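You operate a simulated robot arm through the tools that you are given. There is no shell and no other tool.

You run a simulated robot arm. Do the job below in one go: nothing can be reset, and whatever is moved stays where it is left.

## Task
Put things in order on the top of the wooden bench. At the end: the green socket plug stands where the yellow sack clip stood; the blue bearing carton stands on top of the short green film roll; the white air filter from the top of the wooden bench stands where the teal clip stood; the teal clip stands where the blue bearing carton stood; the yellow sack clip from the top of the wooden bench stands where the white air filter stood; whatever was shut is shut again. Leave all else as you found it, and nothing knocked over.
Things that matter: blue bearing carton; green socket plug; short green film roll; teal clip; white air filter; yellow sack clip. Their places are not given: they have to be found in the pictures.

The check looks at the end state, three seconds after you hand in, the way a careful person would. Anything else that was tipped, shoved, dropped, spilled or broken makes it a failure.

## Robot
A 6-joint arm with a two-finger gripper, fixed in place. Base frame: the origin is on the floor under the middle of its stand, x ahead of it, y to its left, z up; the work surface is at about z = 0.86. Lengths are in m, angles in degrees, forces in N, time in s.
With the tool pointing down near the work surface it reaches from about 0.14 to 0.68 m from the base axis. Its first joint turns from -66.0 to 66.0 degrees. Payload 2.45 kg.
The tool frame sits at the grasp point between the pads (the TCP): z along the fingers, y along the line on which they close. The tips reach 0.03 m beyond it. The gripper opens to 0.106 m; its body begins 0.079 m behind the TCP.
Orientation is told as [roll, pitch, yaw] about the base's x, y, z axes, in that order, counted from this pose: with the fingers straight down and closing along the base's y, the tool's x points along the base's -x, its y along +y and its z along -z.

## Interface
- The arm moves only by the tool apply_moves. Its argument "moves" is a list of rows, each an object of numbers (a shift or turn left out is 0, a gripper value left out holds the last): "dx", "dy", "dz": the shift along the tool's x, y, z in m; "ax", "ay", "az": the turn, a rotation vector about the tool's x, y, z in degrees; "fingers": the opening in per cent of the stroke, from 0 (shut) to 100 (fully open). In form: [{"dx": .., "dy": .., "dz": .., "ax": .., "ay": .., "az": .., "fingers": ..}, ...]. A call has 1 to 20 rows; each row shifts and turns the commanded pose from where the row before left it, along the tool's axes as they then stand. Rows are played at 5 a second. More than 0.05 m and 8.6 degrees between two rows, or a gripper value outside its range, and nothing of the call is played. Where a pose cannot be reached the arm comes as near as it can. A force on the tool above 40 N (or 10 N above the force at the start of the call, whichever is more), or a blocked arm, ends the call early, and 0.2 s more pass. The fingers move at their own pace (about 0.153 m/s each) and stop on an object; they squeeze with about 37 N. The grip force told is the motor's: it shows also when the fingers shut on nothing. Time passes only in rows, and 0.2 s behind the last, so rows that do not move let the fingers close. The reply holds the time, the measured pose of the TCP, the force on the tool along the base axes, the opening and the grip force, in the units named above and with some noise, with the torque about the TCP (base axes, N m) and any sound that the robot's microphone picked up.
- Cameras (640 x 400 px; columns grow to the right, rows downward): "scene" is fixed at [0.0785, 0.4376, 1.403]; the picture's right is [-0.48, -0.88, 0.00], its down [-0.51, 0.28, -0.82] and it looks along [0.72, -0.39, -0.58] (base axes); focal length 302 px, centre (320, 200). "wrist" rides on the gripper at [0.076, -0.002, -0.106] in the tool frame; the picture's right is [0.02, 1.00, 0.00], its down [-0.78, 0.02, -0.62] and it looks along [-0.62, 0.01, 0.78] (tool axes); focal length 247 px, centre (320, 200).
- capture(camera): a new picture of that camera. The clock stands still meanwhile.
- pixel_to_xyz(camera, pixels): there is no depth. For up to 12 entries [column, row, z] of the newest picture of that camera ("zoom" is the newest enlarged one), the place [x, y] in the base frame at which the ray of that pixel passes the height z, good to about 0.002 m. The clock stands still meanwhile.
- close_up(camera, box): a new picture of the part [left, top, right, bottom] of that camera's present view, enlarged. The clock stands still meanwhile.
- hand_in(): hands the job in; it is judged then, once.

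Open the gripper and draw the arm clear of the work before you hand the job in, unless the task says otherwise.

The tools are called after ">>>" as name(argument=value, ...) on one line, values as JSON. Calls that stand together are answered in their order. apply_moves: Moves the arm, as the interface text tells. Its arguments: {"type":"object","properties":{"moves":{"type":"array","items":{"type":"object","properties":{"dx":{"type":"number"},"dy":{"type":"number"},"dz":{"type":"number"},"ax":{"type":"number"},"ay":{"type":"number"},"az":{"type":"number"},"fingers":{"type":"number"}}}}},"required":["moves"]} The other tools are called the same way: capture (camera) takes a picture; pixel_to_xyz (camera, pixels) gives the place at which the rays of pixels pass given heights; close_up (camera, box) takes an enlarged picture of a part of a camera's view; hand_in () hands the job in.

At the start:

```text
time: 0.0
tool_pos: [0.4129, 0.1467, 1.2159]
orientation: [0.0, 0.0, 0.1]
force: [-0.4, -1.0, -0.8]
wrist_torque: [-0.03, 0.01, -0.01]
finger_gap: 0.106
finger_force: 0.0
```

scene: 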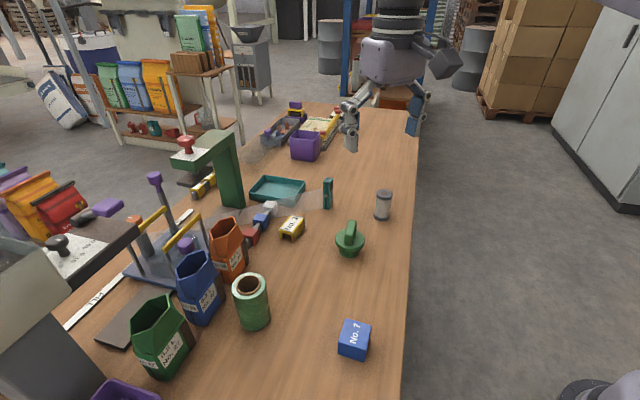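
wrist: 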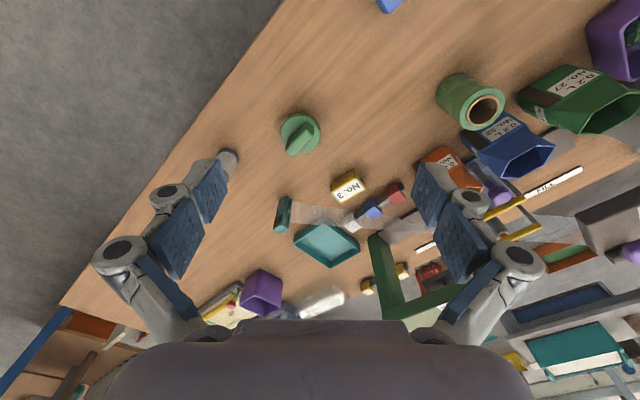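

The first pictures show a blue carton near (355,340), a green plug at (350,240), a film roll at (251,300), a yellow clip at (292,228), a teal clip at (327,193) and a filter at (383,204). I take close-ups to see each one properly.

>>> close_up(camera="scene", box=[240, 160, 420, 272])

>>> close_up(camera="scene", box=[200, 250, 420, 388])

>>> close_up(camera="scene", box=[160, 90, 360, 215])

>>> close_up(camera="wrist", box=[180, 60, 500, 260])

```text
3.56 times, centred on (330, 216) of scene
```

zoom: 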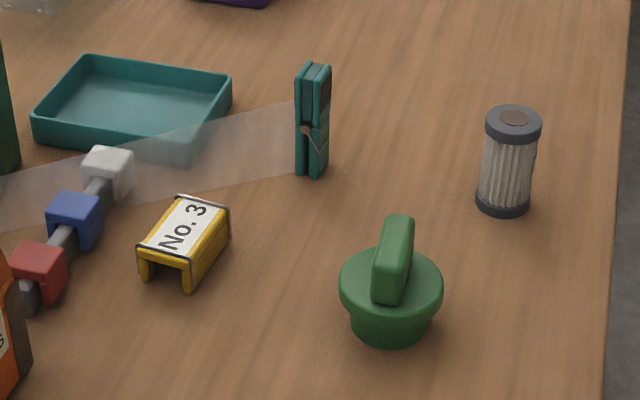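

```text
2.90 times, centred on (310, 319) of scene
```

zoom: 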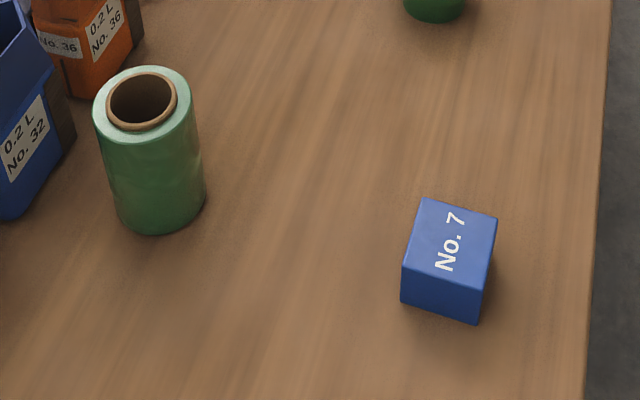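

```text
3.20 times, centred on (260, 152) of scene
```

zoom: 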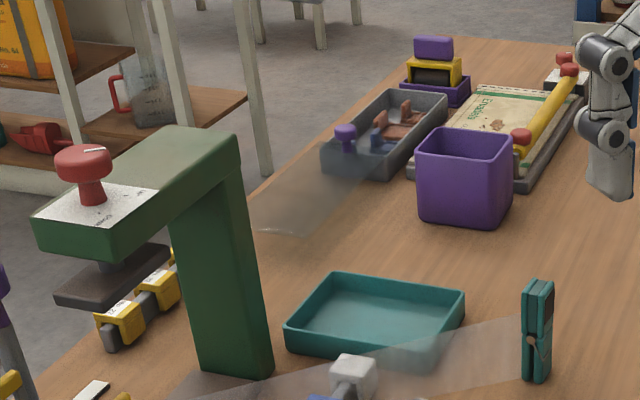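

```text
2.00 times, centred on (340, 160) of wrist
```

zoom: 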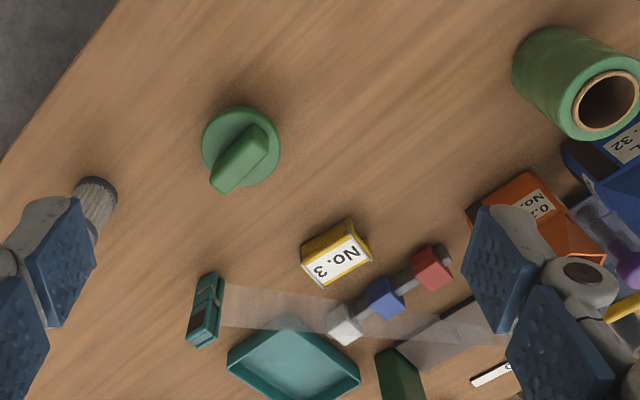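

I now ask for the bench-level positions of the bases of the objects and of the bench's edge.

>>> capture(camera="scene")

>>> pixel_to_xyz(camera="scene", pixels=[[383, 216, 0.86], [350, 252, 0.86], [325, 207, 0.86], [290, 236, 0.86], [355, 352, 0.86], [254, 322, 0.86], [410, 250, 0.86], [405, 380, 0.86], [277, 190, 0.86], [250, 225, 0.86], [305, 155, 0.86], [228, 270, 0.86]])

>>> capture(camera="wrist")

>>> pixel_to_xyz(camera="wrist", pixels=[[228, 155, 0.86], [300, 132, 0.86], [283, 215, 0.86], [345, 188, 0.86], [388, 2, 0.86], [455, 95, 0.86]])

```text
taken
```

scene: 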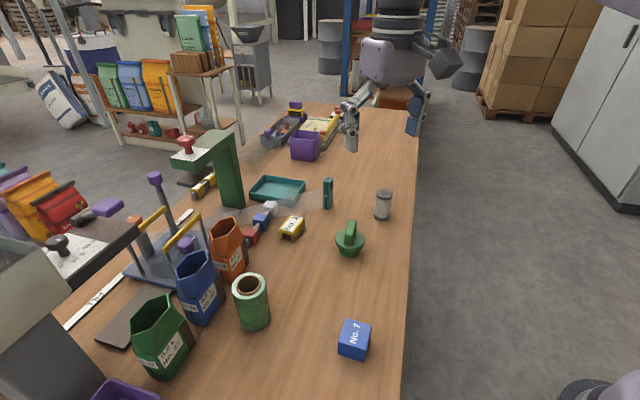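

```text
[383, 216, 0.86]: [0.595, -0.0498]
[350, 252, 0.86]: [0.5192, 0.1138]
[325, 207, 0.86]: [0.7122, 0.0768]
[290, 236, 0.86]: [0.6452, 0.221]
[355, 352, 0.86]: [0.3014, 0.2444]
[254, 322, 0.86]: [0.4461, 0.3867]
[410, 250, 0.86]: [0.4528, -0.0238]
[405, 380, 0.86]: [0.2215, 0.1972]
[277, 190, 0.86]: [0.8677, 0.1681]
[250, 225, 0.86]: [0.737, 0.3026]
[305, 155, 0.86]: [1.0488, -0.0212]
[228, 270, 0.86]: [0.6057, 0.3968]
```

```text
taken
```

wrist: 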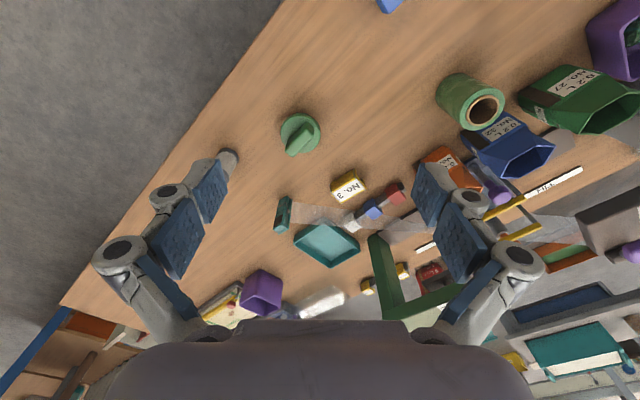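

```text
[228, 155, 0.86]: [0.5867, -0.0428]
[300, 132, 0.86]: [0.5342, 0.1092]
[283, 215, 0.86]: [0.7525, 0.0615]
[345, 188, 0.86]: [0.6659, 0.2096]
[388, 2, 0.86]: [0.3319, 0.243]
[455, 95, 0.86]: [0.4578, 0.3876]
```

The teal clip lies about 0.72 m out and has a translucent strip next to it, around zoom pixels (150–300,100–230). I move the wrist camera closer to see what that strip is.

>>> apply_moves(moves=[{"dx": -0.0294, "dy": -0.0094, "dz": 0.0332}, {"dx": -0.0294, "dy": -0.0094, "dz": 0.0332}, {"dx": -0.0294, "dy": -0.0094, "dz": 0.0332}, {"dx": -0.0294, "dy": -0.0094, "dz": 0.0332}, {"dx": -0.0294, "dy": -0.0094, "dz": 0.0332}])

>>> capture(camera="wrist")

>>> capture(camera="scene")

```text
time: 1.2
tool_pos: [0.5558, 0.0995, 1.0506]
orientation: [0.0, 0.1, 0.2]
force: [-0.7, 0.3, 0.6]
wrist_torque: [-0.03, 0.05, 0.0]
finger_gap: 0.106
finger_force: 0.0
```

```text
taken
```

wrist: 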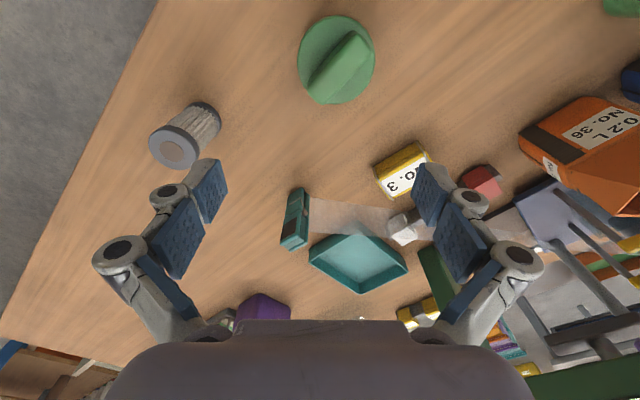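

```text
taken
```

scene: 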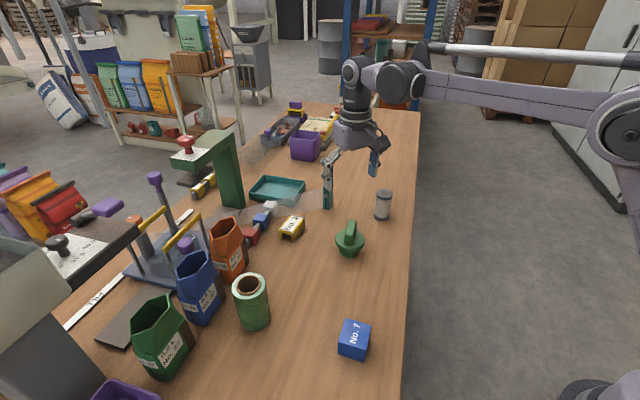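

>>> close_up(camera="wrist", box=[240, 120, 480, 270])

>>> close_up(camera="scene", box=[200, 160, 360, 260])

```text
2.67 times, centred on (360, 195) of wrist
```

zoom: 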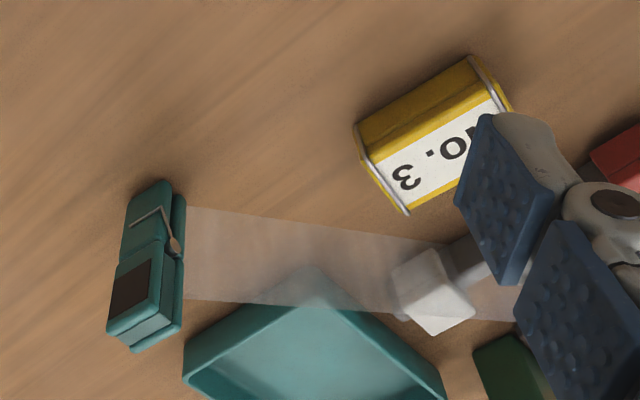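

```text
4.00 times, centred on (280, 210) of scene
```

zoom: 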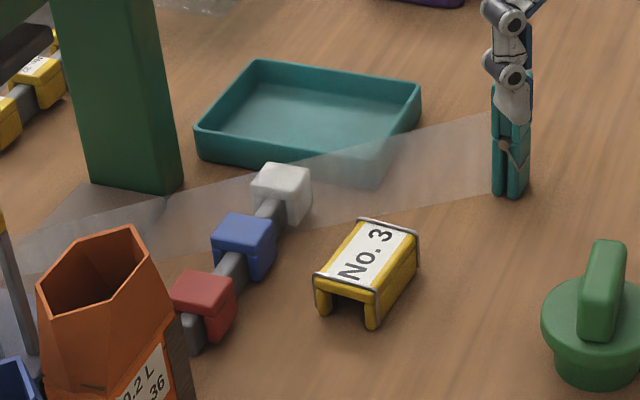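

The strip begins at the clip's left edge in the scene view (322,189–208) and at its right edge in the wrist view (310,198–232). I cross the rays of both views to find its height.

>>> pixel_to_xyz(camera="scene", pixels=[[322, 189, 0.86], [322, 189, 0.89], [322, 189, 0.92], [322, 208, 0.86], [322, 208, 0.88], [205, 271, 0.86], [205, 280, 0.86], [258, 205, 0.86], [258, 205, 0.9], [327, 177, 0.93], [327, 177, 0.92]])

>>> pixel_to_xyz(camera="wrist", pixels=[[310, 198, 0.86], [310, 198, 0.88], [310, 233, 0.86], [310, 233, 0.89], [310, 233, 0.92], [300, 188, 0.86], [285, 250, 0.93], [285, 250, 0.92], [388, 239, 0.86], [388, 239, 0.9], [398, 208, 0.86], [398, 208, 0.9]])

```text
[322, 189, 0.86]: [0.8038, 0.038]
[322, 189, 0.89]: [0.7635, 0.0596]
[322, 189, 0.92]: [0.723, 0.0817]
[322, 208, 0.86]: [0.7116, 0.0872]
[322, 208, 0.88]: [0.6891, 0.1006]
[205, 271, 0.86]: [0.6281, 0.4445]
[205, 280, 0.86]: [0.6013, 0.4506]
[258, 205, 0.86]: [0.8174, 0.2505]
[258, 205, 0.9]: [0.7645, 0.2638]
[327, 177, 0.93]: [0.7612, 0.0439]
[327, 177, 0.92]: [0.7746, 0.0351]
```

```text
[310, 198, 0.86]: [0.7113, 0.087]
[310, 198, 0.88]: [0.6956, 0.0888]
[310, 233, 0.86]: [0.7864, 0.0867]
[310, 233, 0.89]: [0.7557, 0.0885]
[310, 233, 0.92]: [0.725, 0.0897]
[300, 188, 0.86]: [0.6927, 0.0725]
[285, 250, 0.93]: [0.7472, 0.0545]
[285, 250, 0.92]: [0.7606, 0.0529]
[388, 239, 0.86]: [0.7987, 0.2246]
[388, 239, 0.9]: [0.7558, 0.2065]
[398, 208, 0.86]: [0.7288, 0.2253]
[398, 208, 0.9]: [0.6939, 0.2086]
```

The sheet turns out to be a clear upright screen, about 0.06 m tall, running from about (0.712, 0.087) in the +y direction, so I have to stay clear of it. I take tight close-ups of the teal clip to get its orientation.

>>> close_up(camera="wrist", box=[264, 178, 328, 258])

>>> pixel_to_xyz(camera="zoom", pixels=[[320, 200, 0.86]])

>>> close_up(camera="scene", box=[300, 172, 364, 212])

```text
5.00 times, centred on (296, 218) of wrist
```

zoom: 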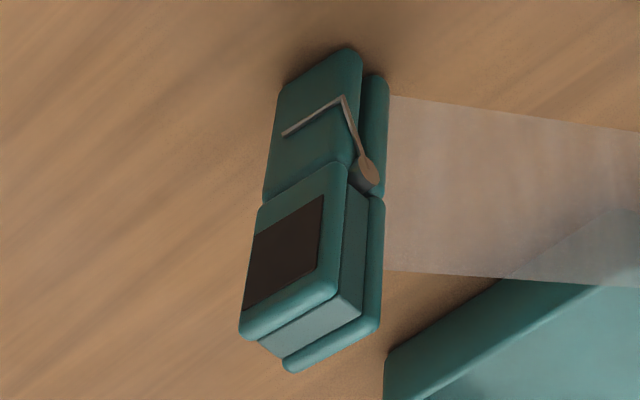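

```text
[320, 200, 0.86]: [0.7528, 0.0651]
```

```text
10.00 times, centred on (332, 192) of scene
```

zoom: 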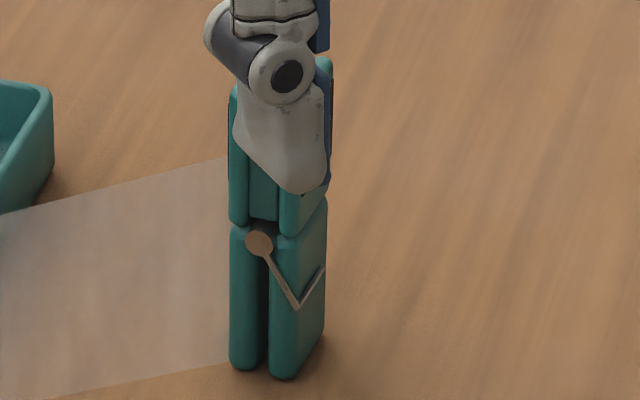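

I retake the wrist close-up so that zoom pixels refer to it, and measure the clip's bottom and top corners.

>>> close_up(camera="wrist", box=[264, 178, 328, 258])

>>> pixel_to_xyz(camera="zoom", pixels=[[280, 92, 0.86], [350, 48, 0.86], [388, 82, 0.86], [240, 330, 0.93], [338, 288, 0.93], [380, 330, 0.93], [285, 372, 0.93], [240, 330, 0.92], [338, 288, 0.92], [380, 330, 0.92], [285, 372, 0.92], [264, 200, 0.89]])

>>> close_up(camera="scene", box=[300, 172, 364, 212])

>>> pixel_to_xyz(camera="zoom", pixels=[[232, 366, 0.86], [286, 378, 0.86], [322, 340, 0.86], [325, 195, 0.9], [325, 60, 0.92], [325, 60, 0.93], [325, 60, 0.94], [235, 88, 0.92], [235, 88, 0.93]])

```text
5.00 times, centred on (296, 218) of wrist
```

zoom: 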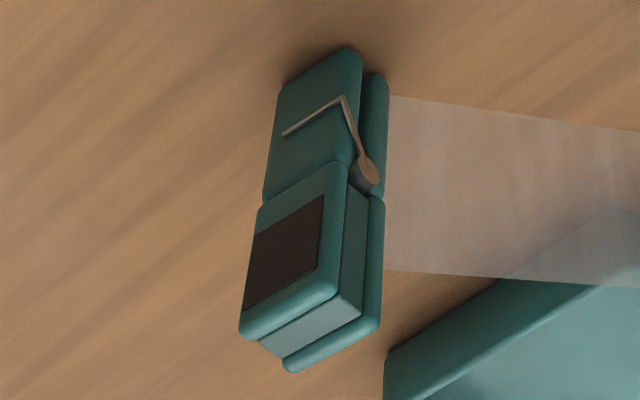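

```text
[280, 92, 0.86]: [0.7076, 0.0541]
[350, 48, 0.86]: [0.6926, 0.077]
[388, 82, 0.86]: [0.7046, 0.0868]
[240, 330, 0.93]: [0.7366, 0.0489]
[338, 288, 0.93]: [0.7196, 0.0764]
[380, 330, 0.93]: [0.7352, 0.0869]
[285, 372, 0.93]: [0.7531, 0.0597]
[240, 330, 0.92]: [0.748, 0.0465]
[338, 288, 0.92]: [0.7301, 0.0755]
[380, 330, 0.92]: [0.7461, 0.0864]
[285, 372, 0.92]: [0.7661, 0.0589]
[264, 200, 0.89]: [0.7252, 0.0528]
```

```text
10.00 times, centred on (332, 192) of scene
```

zoom: 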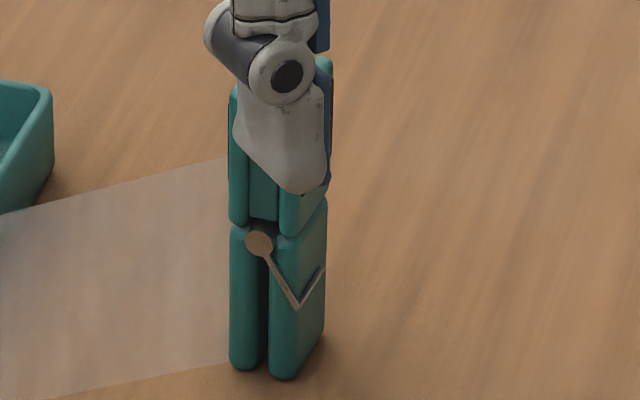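

```text
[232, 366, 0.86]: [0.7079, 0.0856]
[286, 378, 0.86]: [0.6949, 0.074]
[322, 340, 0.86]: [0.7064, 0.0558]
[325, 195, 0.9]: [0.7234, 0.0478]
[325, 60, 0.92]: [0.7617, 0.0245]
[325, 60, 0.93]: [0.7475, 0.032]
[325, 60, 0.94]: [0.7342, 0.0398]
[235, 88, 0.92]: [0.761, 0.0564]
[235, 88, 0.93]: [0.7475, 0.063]
```

The clip's base corners come out near (0.707,0.055), (0.694,0.075) and (0.706,0.086), with its top near z = 0.953. Next I measure the carton and the film roll from the scene camera.

>>> close_up(camera="scene", box=[315, 310, 395, 370])

>>> close_up(camera="scene", box=[210, 262, 300, 340])

```text
6.67 times, centred on (355, 340) of scene
```

zoom: 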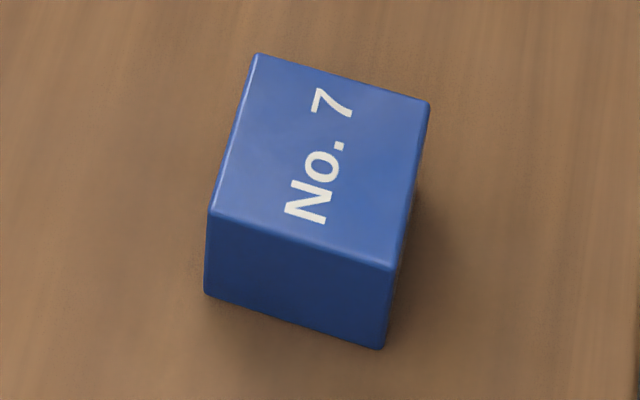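

```text
5.13 times, centred on (255, 301) of scene
```

zoom: 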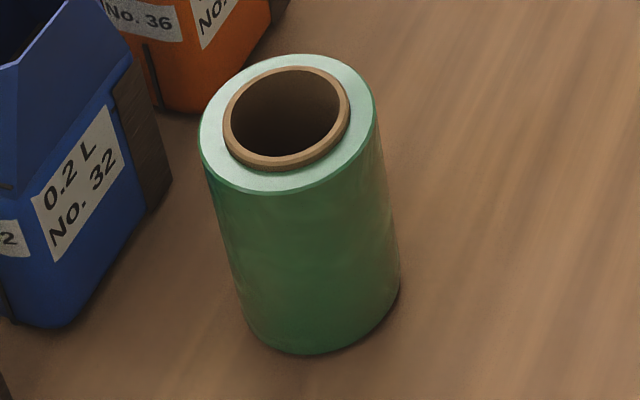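

I query the roll's rim and base in this zoom; then I will do the same for the carton.

>>> pixel_to_xyz(camera="zoom", pixels=[[310, 356, 0.86], [400, 285, 0.86], [243, 315, 0.86], [288, 54, 0.95], [290, 195, 0.95], [200, 135, 0.95], [377, 115, 0.95], [288, 54, 0.97], [290, 195, 0.97], [200, 135, 0.97], [377, 115, 0.97], [288, 118, 0.96]])

>>> close_up(camera="scene", box=[315, 310, 395, 370])

>>> pixel_to_xyz(camera="zoom", pixels=[[205, 293, 0.86], [382, 349, 0.86], [210, 212, 0.89], [395, 268, 0.89], [257, 54, 0.89], [429, 102, 0.89], [210, 212, 0.9], [395, 268, 0.9], [257, 54, 0.9], [429, 102, 0.9], [210, 212, 0.91], [395, 268, 0.91]])

```text
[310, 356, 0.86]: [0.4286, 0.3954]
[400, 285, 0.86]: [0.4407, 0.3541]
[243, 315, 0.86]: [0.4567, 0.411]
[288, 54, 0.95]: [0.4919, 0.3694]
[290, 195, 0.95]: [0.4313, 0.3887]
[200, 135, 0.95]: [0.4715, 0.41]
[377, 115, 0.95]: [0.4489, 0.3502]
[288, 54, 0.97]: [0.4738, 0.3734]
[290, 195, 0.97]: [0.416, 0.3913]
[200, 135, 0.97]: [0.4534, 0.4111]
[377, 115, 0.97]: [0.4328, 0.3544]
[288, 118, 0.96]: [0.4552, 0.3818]
```

```text
6.67 times, centred on (355, 340) of scene
```

zoom: 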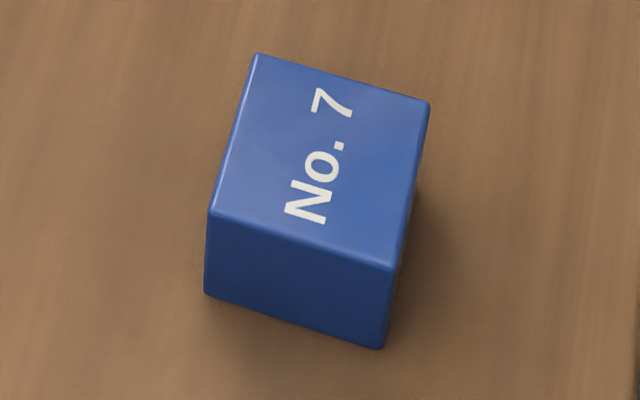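

```text
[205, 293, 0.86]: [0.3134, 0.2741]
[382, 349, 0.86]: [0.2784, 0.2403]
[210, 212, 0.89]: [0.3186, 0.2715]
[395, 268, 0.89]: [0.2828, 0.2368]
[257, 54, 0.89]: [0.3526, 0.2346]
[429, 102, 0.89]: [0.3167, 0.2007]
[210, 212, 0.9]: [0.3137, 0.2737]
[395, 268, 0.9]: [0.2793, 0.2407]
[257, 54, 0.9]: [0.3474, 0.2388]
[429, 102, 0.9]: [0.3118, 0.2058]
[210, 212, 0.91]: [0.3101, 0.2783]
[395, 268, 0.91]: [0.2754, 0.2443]
```

The carton is 0.048 × 0.048 × 0.04 with its centre at (0.313,0.240) and sides at about 45°. The roll's centre is about (0.456,0.380) with its top near z = 0.955. Now I measure the filter, plug and yellow clip.

>>> close_up(camera="scene", box=[355, 182, 411, 226])

>>> pixel_to_xyz(camera="zoom", pixels=[[320, 200, 0.86]])

>>> close_up(camera="scene", box=[322, 212, 378, 262])

>>> close_up(camera="scene", box=[268, 208, 316, 246])

>>> close_up(camera="wrist", box=[130, 90, 240, 180])

>>> close_up(camera="wrist", box=[280, 5, 400, 115])

>>> close_up(camera="wrist", box=[360, 130, 440, 210])

```text
9.09 times, centred on (383, 204) of scene
```

zoom: 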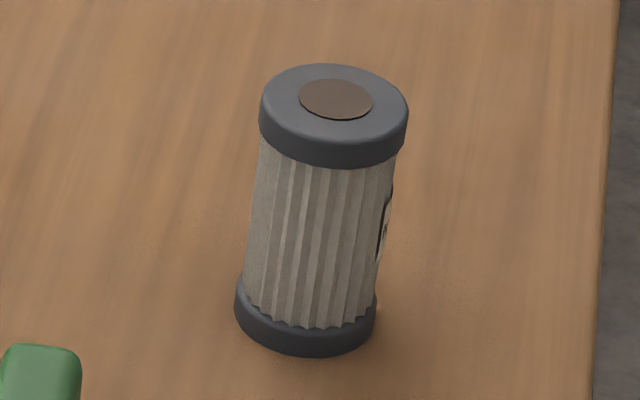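

```text
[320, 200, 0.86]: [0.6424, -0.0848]
```

```text
8.00 times, centred on (350, 237) of scene
```

zoom: 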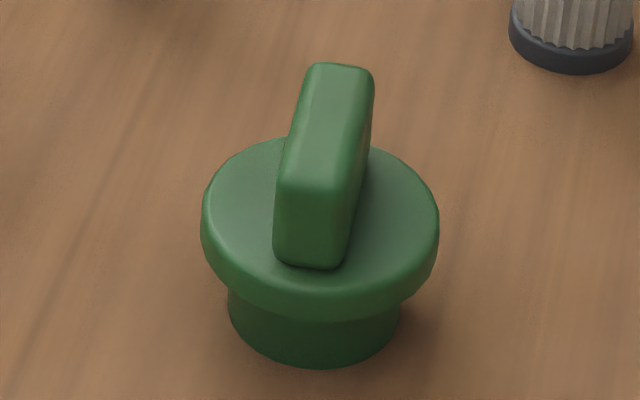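

```text
10.53 times, centred on (292, 227) of scene
```

zoom: 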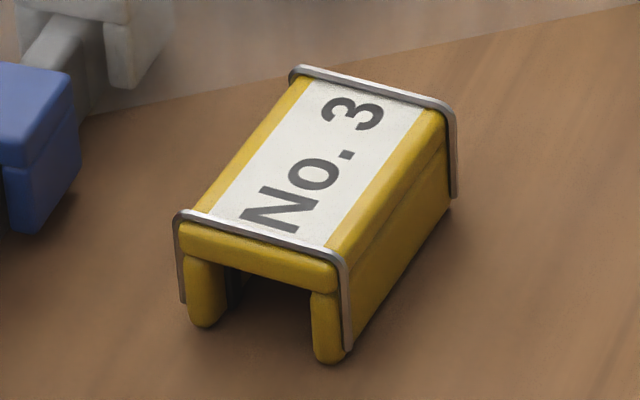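

```text
4.44 times, centred on (185, 135) of wrist
```

zoom: 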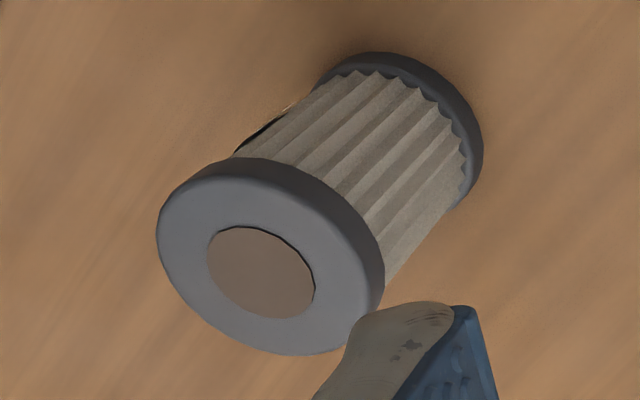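

```text
3.64 times, centred on (340, 60) of wrist
```

zoom: 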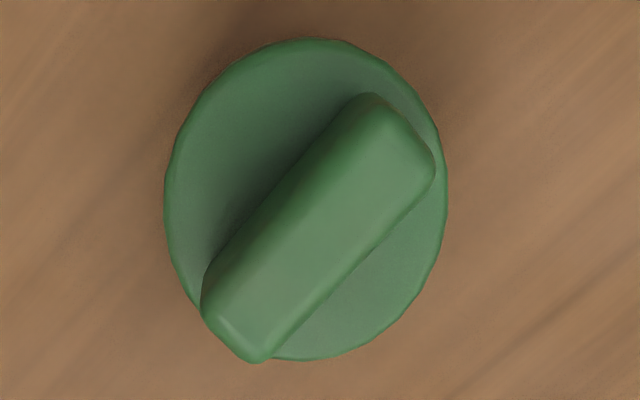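

```text
5.00 times, centred on (400, 170) of wrist
```

zoom: 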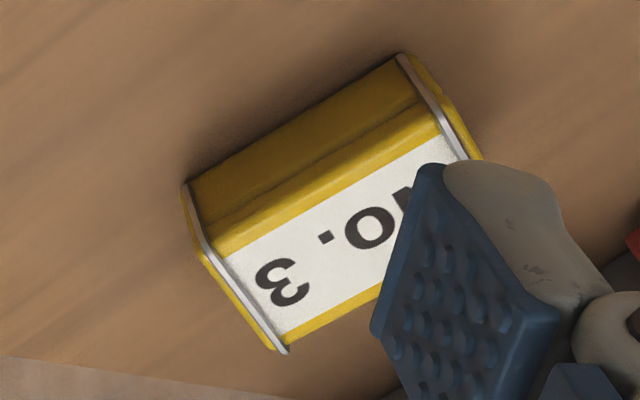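

I measure key pixels of each object in fresh zooms: filter rim and base, plug rim, base and fin, and yellow clip corners.

>>> close_up(camera="scene", box=[355, 182, 411, 226])

>>> pixel_to_xyz(camera="zoom", pixels=[[304, 358, 0.86], [235, 313, 0.86], [374, 328, 0.86], [335, 99, 0.92], [335, 99, 0.93], [335, 99, 0.94], [335, 99, 0.95], [260, 105, 0.93], [409, 120, 0.93], [330, 64, 0.93], [340, 135, 0.93]])

>>> close_up(camera="wrist", box=[130, 90, 240, 180])

>>> pixel_to_xyz(camera="zoom", pixels=[[385, 52, 0.86], [484, 150, 0.86], [460, 75, 0.86], [262, 270, 0.92], [262, 270, 0.93], [262, 270, 0.94], [262, 270, 0.95], [157, 235, 0.93], [370, 310, 0.93], [230, 175, 0.93], [300, 354, 0.93]])

>>> close_up(camera="scene", box=[322, 212, 378, 262])

>>> pixel_to_xyz(camera="zoom", pixels=[[317, 369, 0.86], [228, 308, 0.86], [400, 318, 0.86], [202, 215, 0.885], [438, 215, 0.885], [320, 292, 0.885], [325, 140, 0.885], [325, 67, 0.92], [372, 75, 0.92], [280, 185, 0.92], [342, 190, 0.92]])

>>> close_up(camera="wrist", box=[280, 5, 400, 115])

>>> pixel_to_xyz(camera="zoom", pixels=[[307, 38, 0.885], [307, 362, 0.885], [165, 195, 0.885], [448, 195, 0.885], [375, 95, 0.92], [435, 175, 0.92], [205, 310, 0.92], [260, 362, 0.92], [375, 95, 0.9], [435, 175, 0.9], [205, 310, 0.9], [260, 362, 0.9]])

>>> close_up(camera="scene", box=[268, 208, 316, 246])

>>> pixel_to_xyz(camera="zoom", pixels=[[200, 326, 0.86], [330, 362, 0.86], [452, 205, 0.86], [178, 215, 0.89], [345, 262, 0.89], [293, 72, 0.89], [455, 115, 0.89], [178, 215, 0.9], [345, 262, 0.9], [293, 72, 0.9], [455, 115, 0.9]])

>>> close_up(camera="wrist", box=[360, 130, 440, 210])

>>> pixel_to_xyz(camera="zoom", pixels=[[185, 183, 0.86], [400, 55, 0.86], [215, 252, 0.89], [440, 130, 0.89], [280, 352, 0.89], [215, 252, 0.9], [440, 130, 0.9], [280, 352, 0.9]])

```text
9.09 times, centred on (383, 204) of scene
```

zoom: 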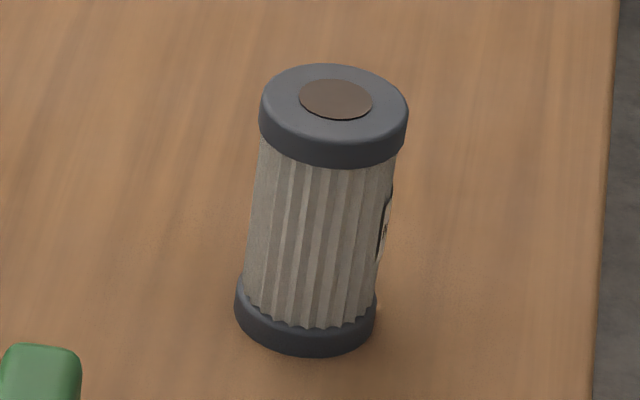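

```text
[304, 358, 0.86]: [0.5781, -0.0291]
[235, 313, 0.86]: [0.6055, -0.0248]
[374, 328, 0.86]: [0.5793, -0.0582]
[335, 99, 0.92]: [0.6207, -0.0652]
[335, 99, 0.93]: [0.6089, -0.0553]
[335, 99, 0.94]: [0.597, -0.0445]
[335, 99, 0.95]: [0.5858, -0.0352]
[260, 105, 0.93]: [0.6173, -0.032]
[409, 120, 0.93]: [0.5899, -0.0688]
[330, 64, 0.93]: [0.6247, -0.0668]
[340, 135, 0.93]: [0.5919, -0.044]
```

```text
4.44 times, centred on (185, 135) of wrist
```

zoom: 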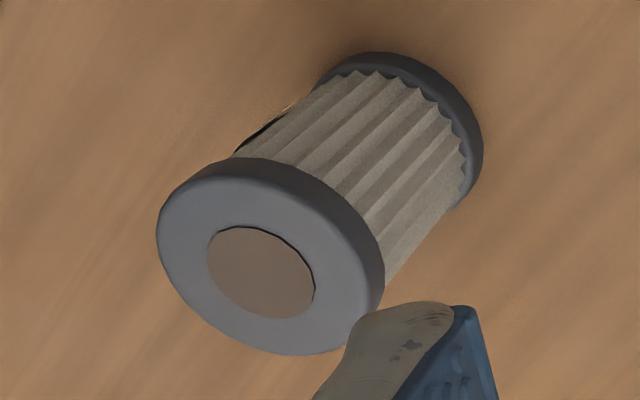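

```text
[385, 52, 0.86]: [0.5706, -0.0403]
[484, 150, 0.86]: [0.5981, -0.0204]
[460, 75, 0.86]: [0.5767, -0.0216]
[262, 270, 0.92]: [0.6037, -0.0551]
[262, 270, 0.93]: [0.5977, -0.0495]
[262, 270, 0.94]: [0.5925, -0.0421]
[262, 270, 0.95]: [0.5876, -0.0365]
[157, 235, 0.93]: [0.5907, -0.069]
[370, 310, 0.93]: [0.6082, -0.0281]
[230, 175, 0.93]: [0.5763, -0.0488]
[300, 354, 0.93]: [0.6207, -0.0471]
```

```text
8.00 times, centred on (350, 237) of scene
```

zoom: 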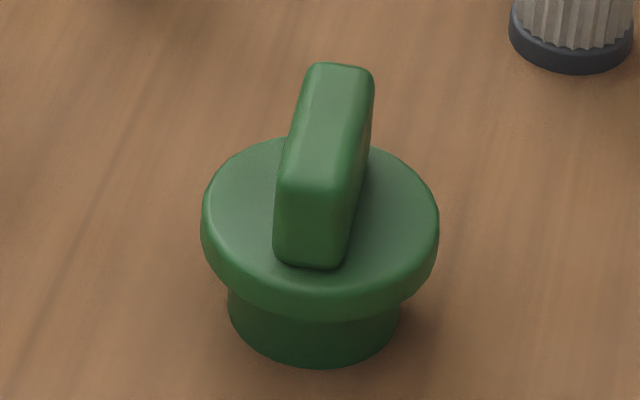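

```text
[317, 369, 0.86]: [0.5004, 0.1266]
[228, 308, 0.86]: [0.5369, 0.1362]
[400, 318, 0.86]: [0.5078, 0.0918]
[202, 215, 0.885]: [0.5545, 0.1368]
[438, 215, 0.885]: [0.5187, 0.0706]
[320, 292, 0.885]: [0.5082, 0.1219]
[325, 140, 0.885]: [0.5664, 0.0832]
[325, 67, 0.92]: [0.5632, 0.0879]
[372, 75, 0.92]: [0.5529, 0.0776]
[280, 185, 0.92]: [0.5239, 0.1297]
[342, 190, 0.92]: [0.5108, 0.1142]
```

```text
3.64 times, centred on (340, 60) of wrist
```

zoom: 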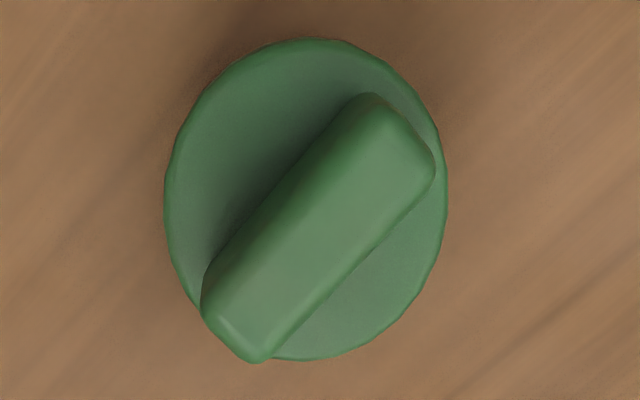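

```text
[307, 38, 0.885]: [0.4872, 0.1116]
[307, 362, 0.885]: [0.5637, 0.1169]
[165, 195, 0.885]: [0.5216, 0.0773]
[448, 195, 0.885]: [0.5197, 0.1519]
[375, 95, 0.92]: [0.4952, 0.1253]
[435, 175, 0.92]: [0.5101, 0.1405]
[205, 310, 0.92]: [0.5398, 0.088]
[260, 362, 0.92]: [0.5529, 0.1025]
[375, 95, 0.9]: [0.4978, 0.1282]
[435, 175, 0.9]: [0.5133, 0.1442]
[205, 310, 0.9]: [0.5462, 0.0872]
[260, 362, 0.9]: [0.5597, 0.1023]
```

```text
10.53 times, centred on (292, 227) of scene
```

zoom: 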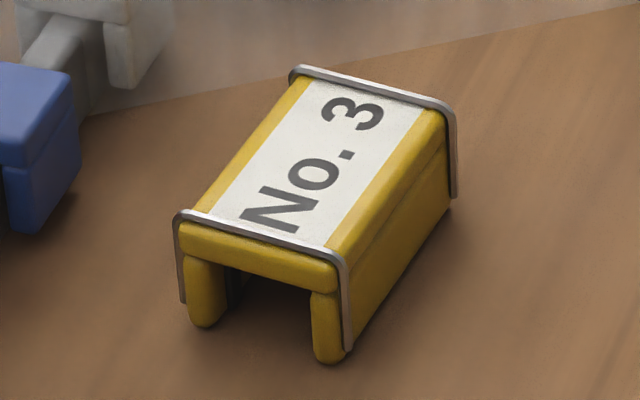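

```text
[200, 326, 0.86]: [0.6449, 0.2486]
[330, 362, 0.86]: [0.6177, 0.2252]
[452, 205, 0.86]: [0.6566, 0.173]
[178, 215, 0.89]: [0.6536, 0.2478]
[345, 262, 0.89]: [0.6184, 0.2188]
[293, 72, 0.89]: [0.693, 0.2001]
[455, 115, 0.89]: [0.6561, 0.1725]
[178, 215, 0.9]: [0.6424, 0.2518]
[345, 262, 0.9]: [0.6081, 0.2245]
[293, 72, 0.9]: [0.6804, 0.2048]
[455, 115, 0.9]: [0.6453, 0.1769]
```

```text
5.00 times, centred on (400, 170) of wrist
```

zoom: 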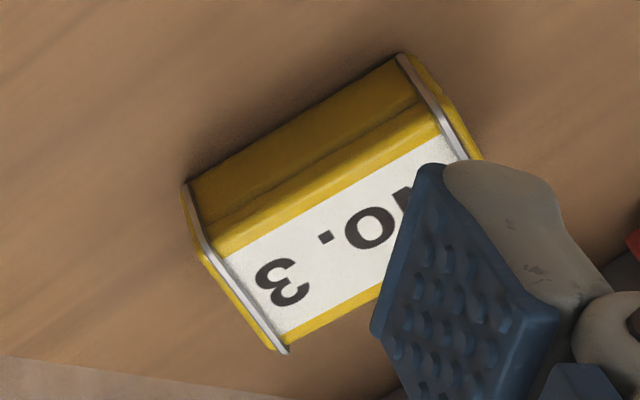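

```text
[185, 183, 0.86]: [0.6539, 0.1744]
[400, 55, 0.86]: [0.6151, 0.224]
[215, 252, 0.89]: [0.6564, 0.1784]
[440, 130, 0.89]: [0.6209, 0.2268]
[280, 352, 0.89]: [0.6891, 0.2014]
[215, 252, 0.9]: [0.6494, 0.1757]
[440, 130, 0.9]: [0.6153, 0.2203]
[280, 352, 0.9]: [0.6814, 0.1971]
```

The estimates so far:
- The filter's centre is about (0.591,-0.040) with R 0.022 and its top at 0.945.
- The plug's centre is about (0.523,0.114), its fin's top is near 0.937 and its long axis lies at about 137°.
- The yellow clip's centre is about (0.652,0.2115) and its size about 0.060 × 0.044 × 0.03.

Before touching anything I want a sideways look at the clear sheet near the teal clip. For that I move over the bench's near side and yaw the camera.

>>> apply_moves(moves=[{"dx": -0.016, "dy": -0.045, "dz": -0.0025}, {"dx": -0.016, "dy": -0.045, "dz": -0.0025}, {"dx": -0.016, "dy": -0.045, "dz": -0.0025}, {"dx": -0.016, "dy": -0.045, "dz": -0.0025}, {"az": -7.5}, {"az": -7.5}, {"az": -7.5}, {"az": -7.5}, {"az": -7.5}, {"az": -7.5}, {"az": -7.5}, {"az": -7.5}])

>>> capture(camera="wrist")

>>> capture(camera="scene")

```text
time: 3.8
tool_pos: [0.6245, -0.0805, 1.0583]
orientation: [0.1, -0.1, 60.1]
force: [0.6, 0.5, -0.7]
wrist_torque: [-0.03, 0.0, 0.01]
finger_gap: 0.1061
finger_force: 0.1
```

```text
taken
```

wrist: 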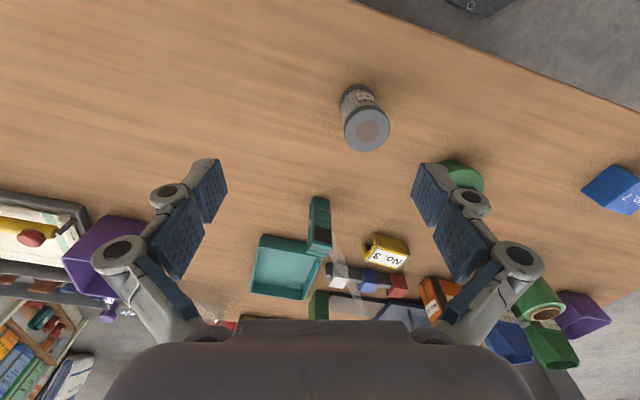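

```text
taken
```

scene: 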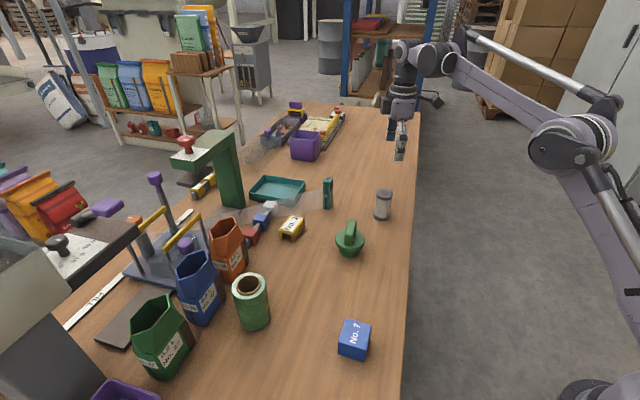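

From this side the sheet shows as a thin translucent sliver around (340,270) behind the teal clip. I zoom in on that.

>>> close_up(camera="wrist", box=[280, 185, 420, 315])

>>> close_up(camera="wrist", box=[300, 190, 364, 260])

>>> close_up(camera="scene", box=[290, 165, 362, 215])

```text
3.08 times, centred on (350, 250) of wrist
```

zoom: 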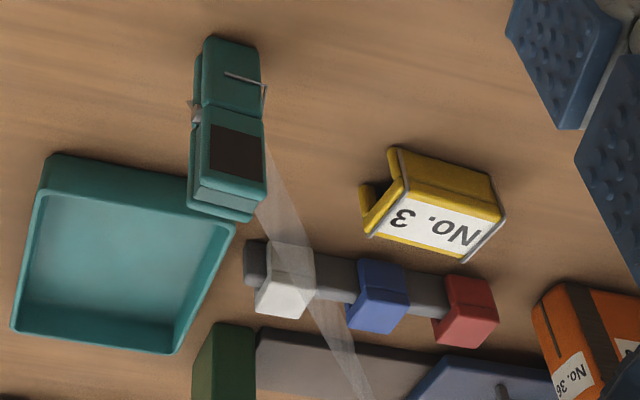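

```text
5.71 times, centred on (332, 225) of wrist
```

zoom: 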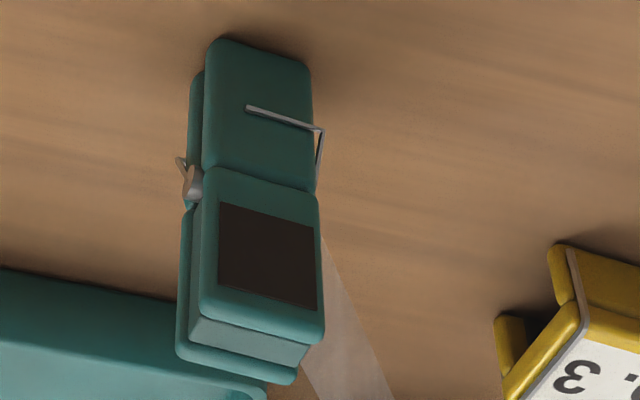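

```text
8.00 times, centred on (326, 190) of scene
```

zoom: 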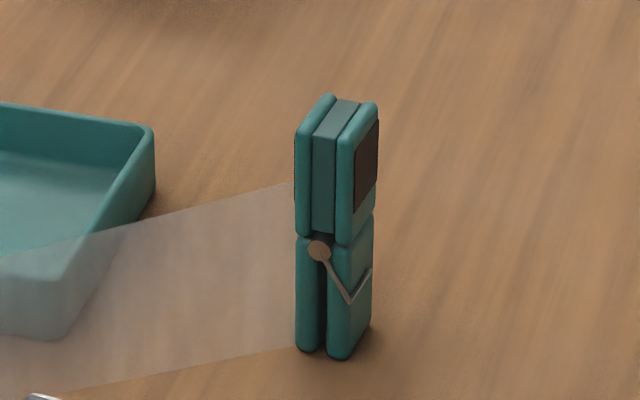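

I measure the edges of the sheet in this view to fix its line and extent.

>>> close_up(camera="wrist", box=[280, 185, 420, 315])

>>> pixel_to_xyz(camera="zoom", pixels=[[268, 148, 0.86], [300, 235, 0.86], [370, 398, 0.86], [268, 148, 0.92], [300, 235, 0.92], [256, 212, 0.86], [340, 350, 0.86], [256, 212, 0.92], [340, 350, 0.92], [256, 212, 0.9], [340, 350, 0.9]])

>>> close_up(camera="scene", box=[200, 160, 360, 260])

>>> pixel_to_xyz(camera="zoom", pixels=[[490, 188, 0.86], [320, 222, 0.86], [165, 250, 0.86], [30, 275, 0.86], [490, 115, 0.92], [320, 160, 0.92], [165, 197, 0.92], [60, 222, 0.92], [270, 230, 0.86], [200, 250, 0.86]])

```text
3.08 times, centred on (350, 250) of wrist
```

zoom: 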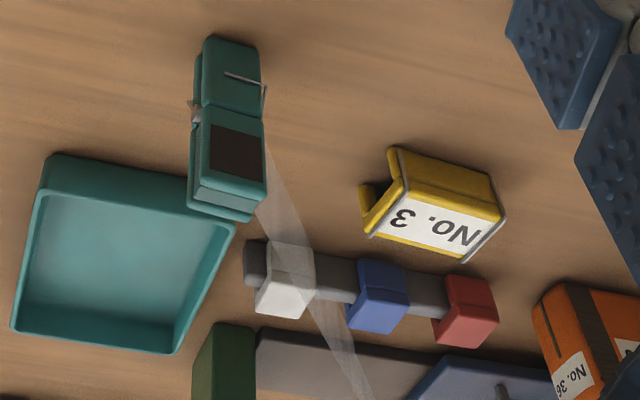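

```text
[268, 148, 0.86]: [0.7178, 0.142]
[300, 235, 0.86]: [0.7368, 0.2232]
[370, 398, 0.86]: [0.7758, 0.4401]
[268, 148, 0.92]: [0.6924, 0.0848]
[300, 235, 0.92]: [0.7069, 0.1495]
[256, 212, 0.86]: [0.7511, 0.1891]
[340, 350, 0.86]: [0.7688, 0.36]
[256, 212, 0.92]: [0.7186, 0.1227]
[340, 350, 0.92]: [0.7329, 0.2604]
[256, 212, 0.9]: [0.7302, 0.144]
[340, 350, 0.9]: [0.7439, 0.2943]
```

```text
4.00 times, centred on (280, 210) of scene
```

zoom: 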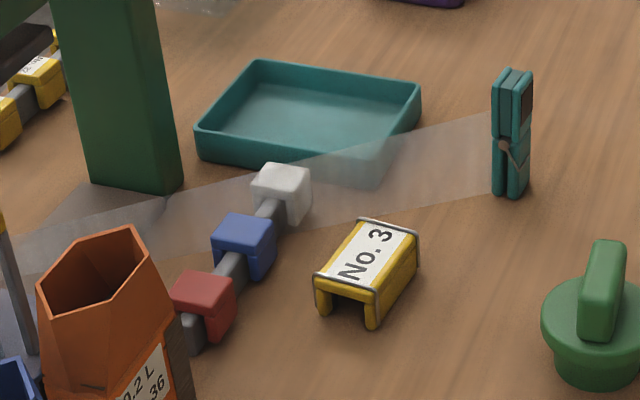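

```text
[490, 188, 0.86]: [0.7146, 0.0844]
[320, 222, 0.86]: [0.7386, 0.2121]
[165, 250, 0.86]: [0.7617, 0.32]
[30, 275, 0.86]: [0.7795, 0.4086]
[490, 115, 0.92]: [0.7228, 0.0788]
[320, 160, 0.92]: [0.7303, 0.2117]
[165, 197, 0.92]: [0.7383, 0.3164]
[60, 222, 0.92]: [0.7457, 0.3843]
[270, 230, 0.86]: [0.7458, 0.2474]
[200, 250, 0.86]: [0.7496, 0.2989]
```

The sheet's end is still hidden behind the clip from both sides. I look from the +y side, with yaw −60 from (0.62, 0.20, 1.08), to see where it really ends.

>>> apply_moves(moves=[{"az": 8}, {"az": 8}, {"az": 8}, {"az": 8}, {"az": 8}, {"az": 8}, {"az": 8}, {"az": 4}, {"dx": 0.0, "dy": 0.0467, "dz": -0.0035}, {"dx": 0.0, "dy": 0.0467, "dz": -0.0035}, {"dx": 0.0, "dy": 0.0467, "dz": -0.0035}, {"dx": 0.0, "dy": 0.0467, "dz": -0.0035}, {"dx": 0.0, "dy": 0.0467, "dz": -0.0035}, {"dx": 0.0, "dy": 0.0467, "dz": -0.0035}, {"az": 8.5}, {"az": 8.5}, {"az": 8.5}, {"az": 8.5}, {"az": 8.5}, {"az": 8.5}])

>>> capture(camera="wrist")

```text
time: 8.0
tool_pos: [0.6131, 0.1861, 1.0737]
orientation: [0.2, 0.0, -51.1]
force: [0.1, -0.1, 0.0]
wrist_torque: [-0.01, 0.01, 0.02]
finger_gap: 0.1064
finger_force: 0.0
out of reach, approached as far as the arm can: row 14
```

```text
taken
```

wrist: 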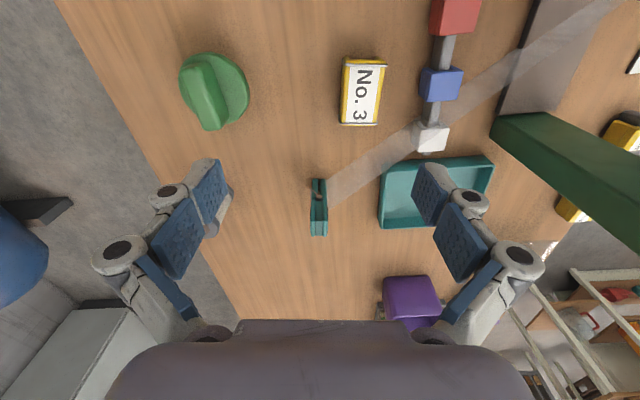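

This view shows the sheet as a translucent band from the clip at (325,190) toward (620,0), passing by the white cube. I zoom in on its end.

>>> close_up(camera="wrist", box=[296, 130, 456, 245])

>>> close_up(camera="wrist", box=[300, 165, 356, 245])

```text
3.48 times, centred on (376, 188) of wrist
```

zoom: 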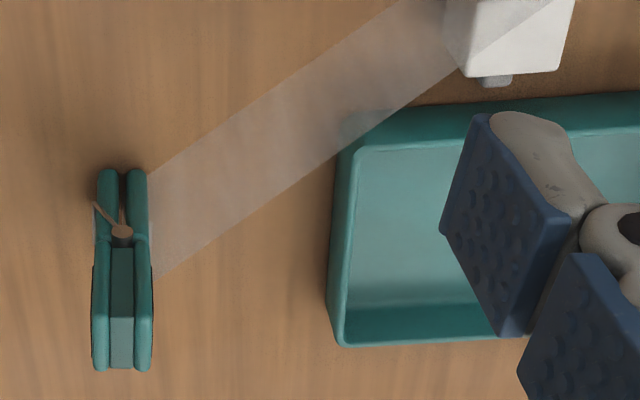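

```text
5.00 times, centred on (328, 205) of wrist
```

zoom: 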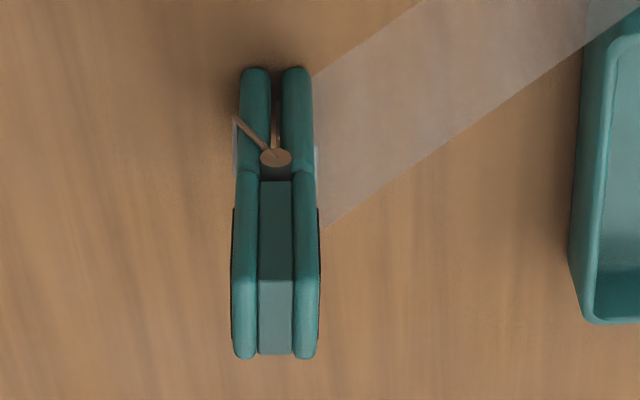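

From all four views the sheet's end disappears at the clip itself. I look at the second translucent patch near scene (255,150) and the far end of this sheet for comparison.

>>> close_up(camera="scene", box=[220, 120, 310, 180])

>>> close_up(camera="scene", box=[150, 190, 270, 280])

>>> close_up(camera="wrist", box=[400, 0, 640, 160])

>>> capture(camera="scene")

```text
6.67 times, centred on (265, 150) of scene
```

zoom: 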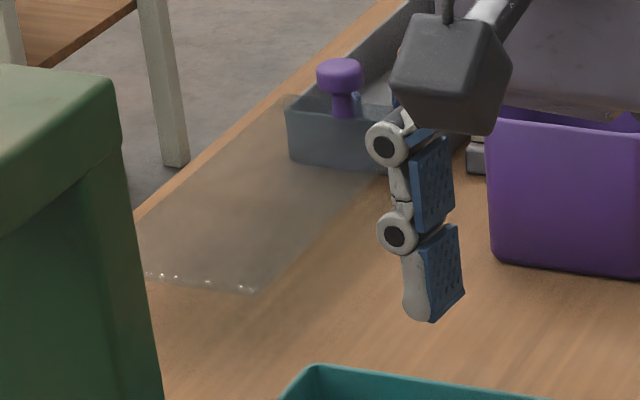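

```text
4.44 times, centred on (210, 235) of scene
```

zoom: 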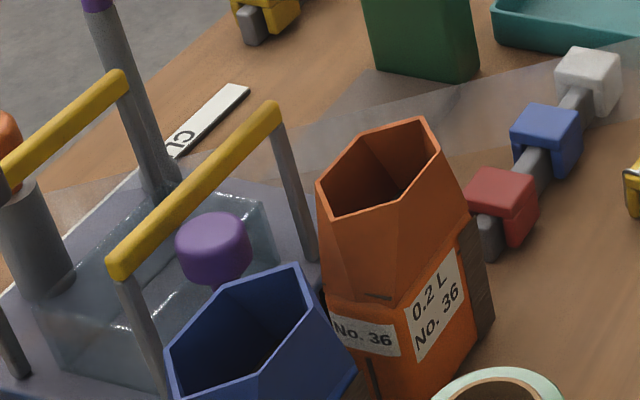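

```text
2.50 times, centred on (520, 80) of wrist
```

zoom: 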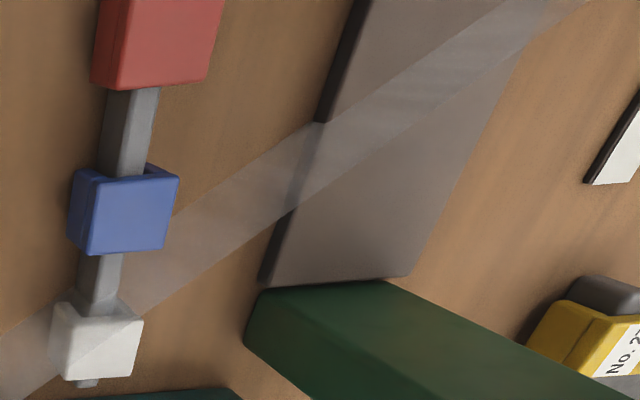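

```text
taken
```

scene: 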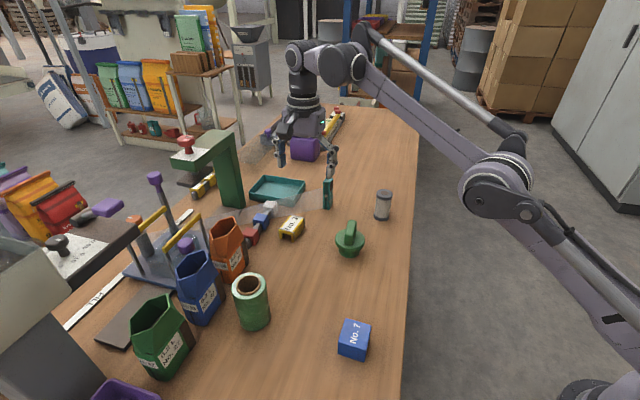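

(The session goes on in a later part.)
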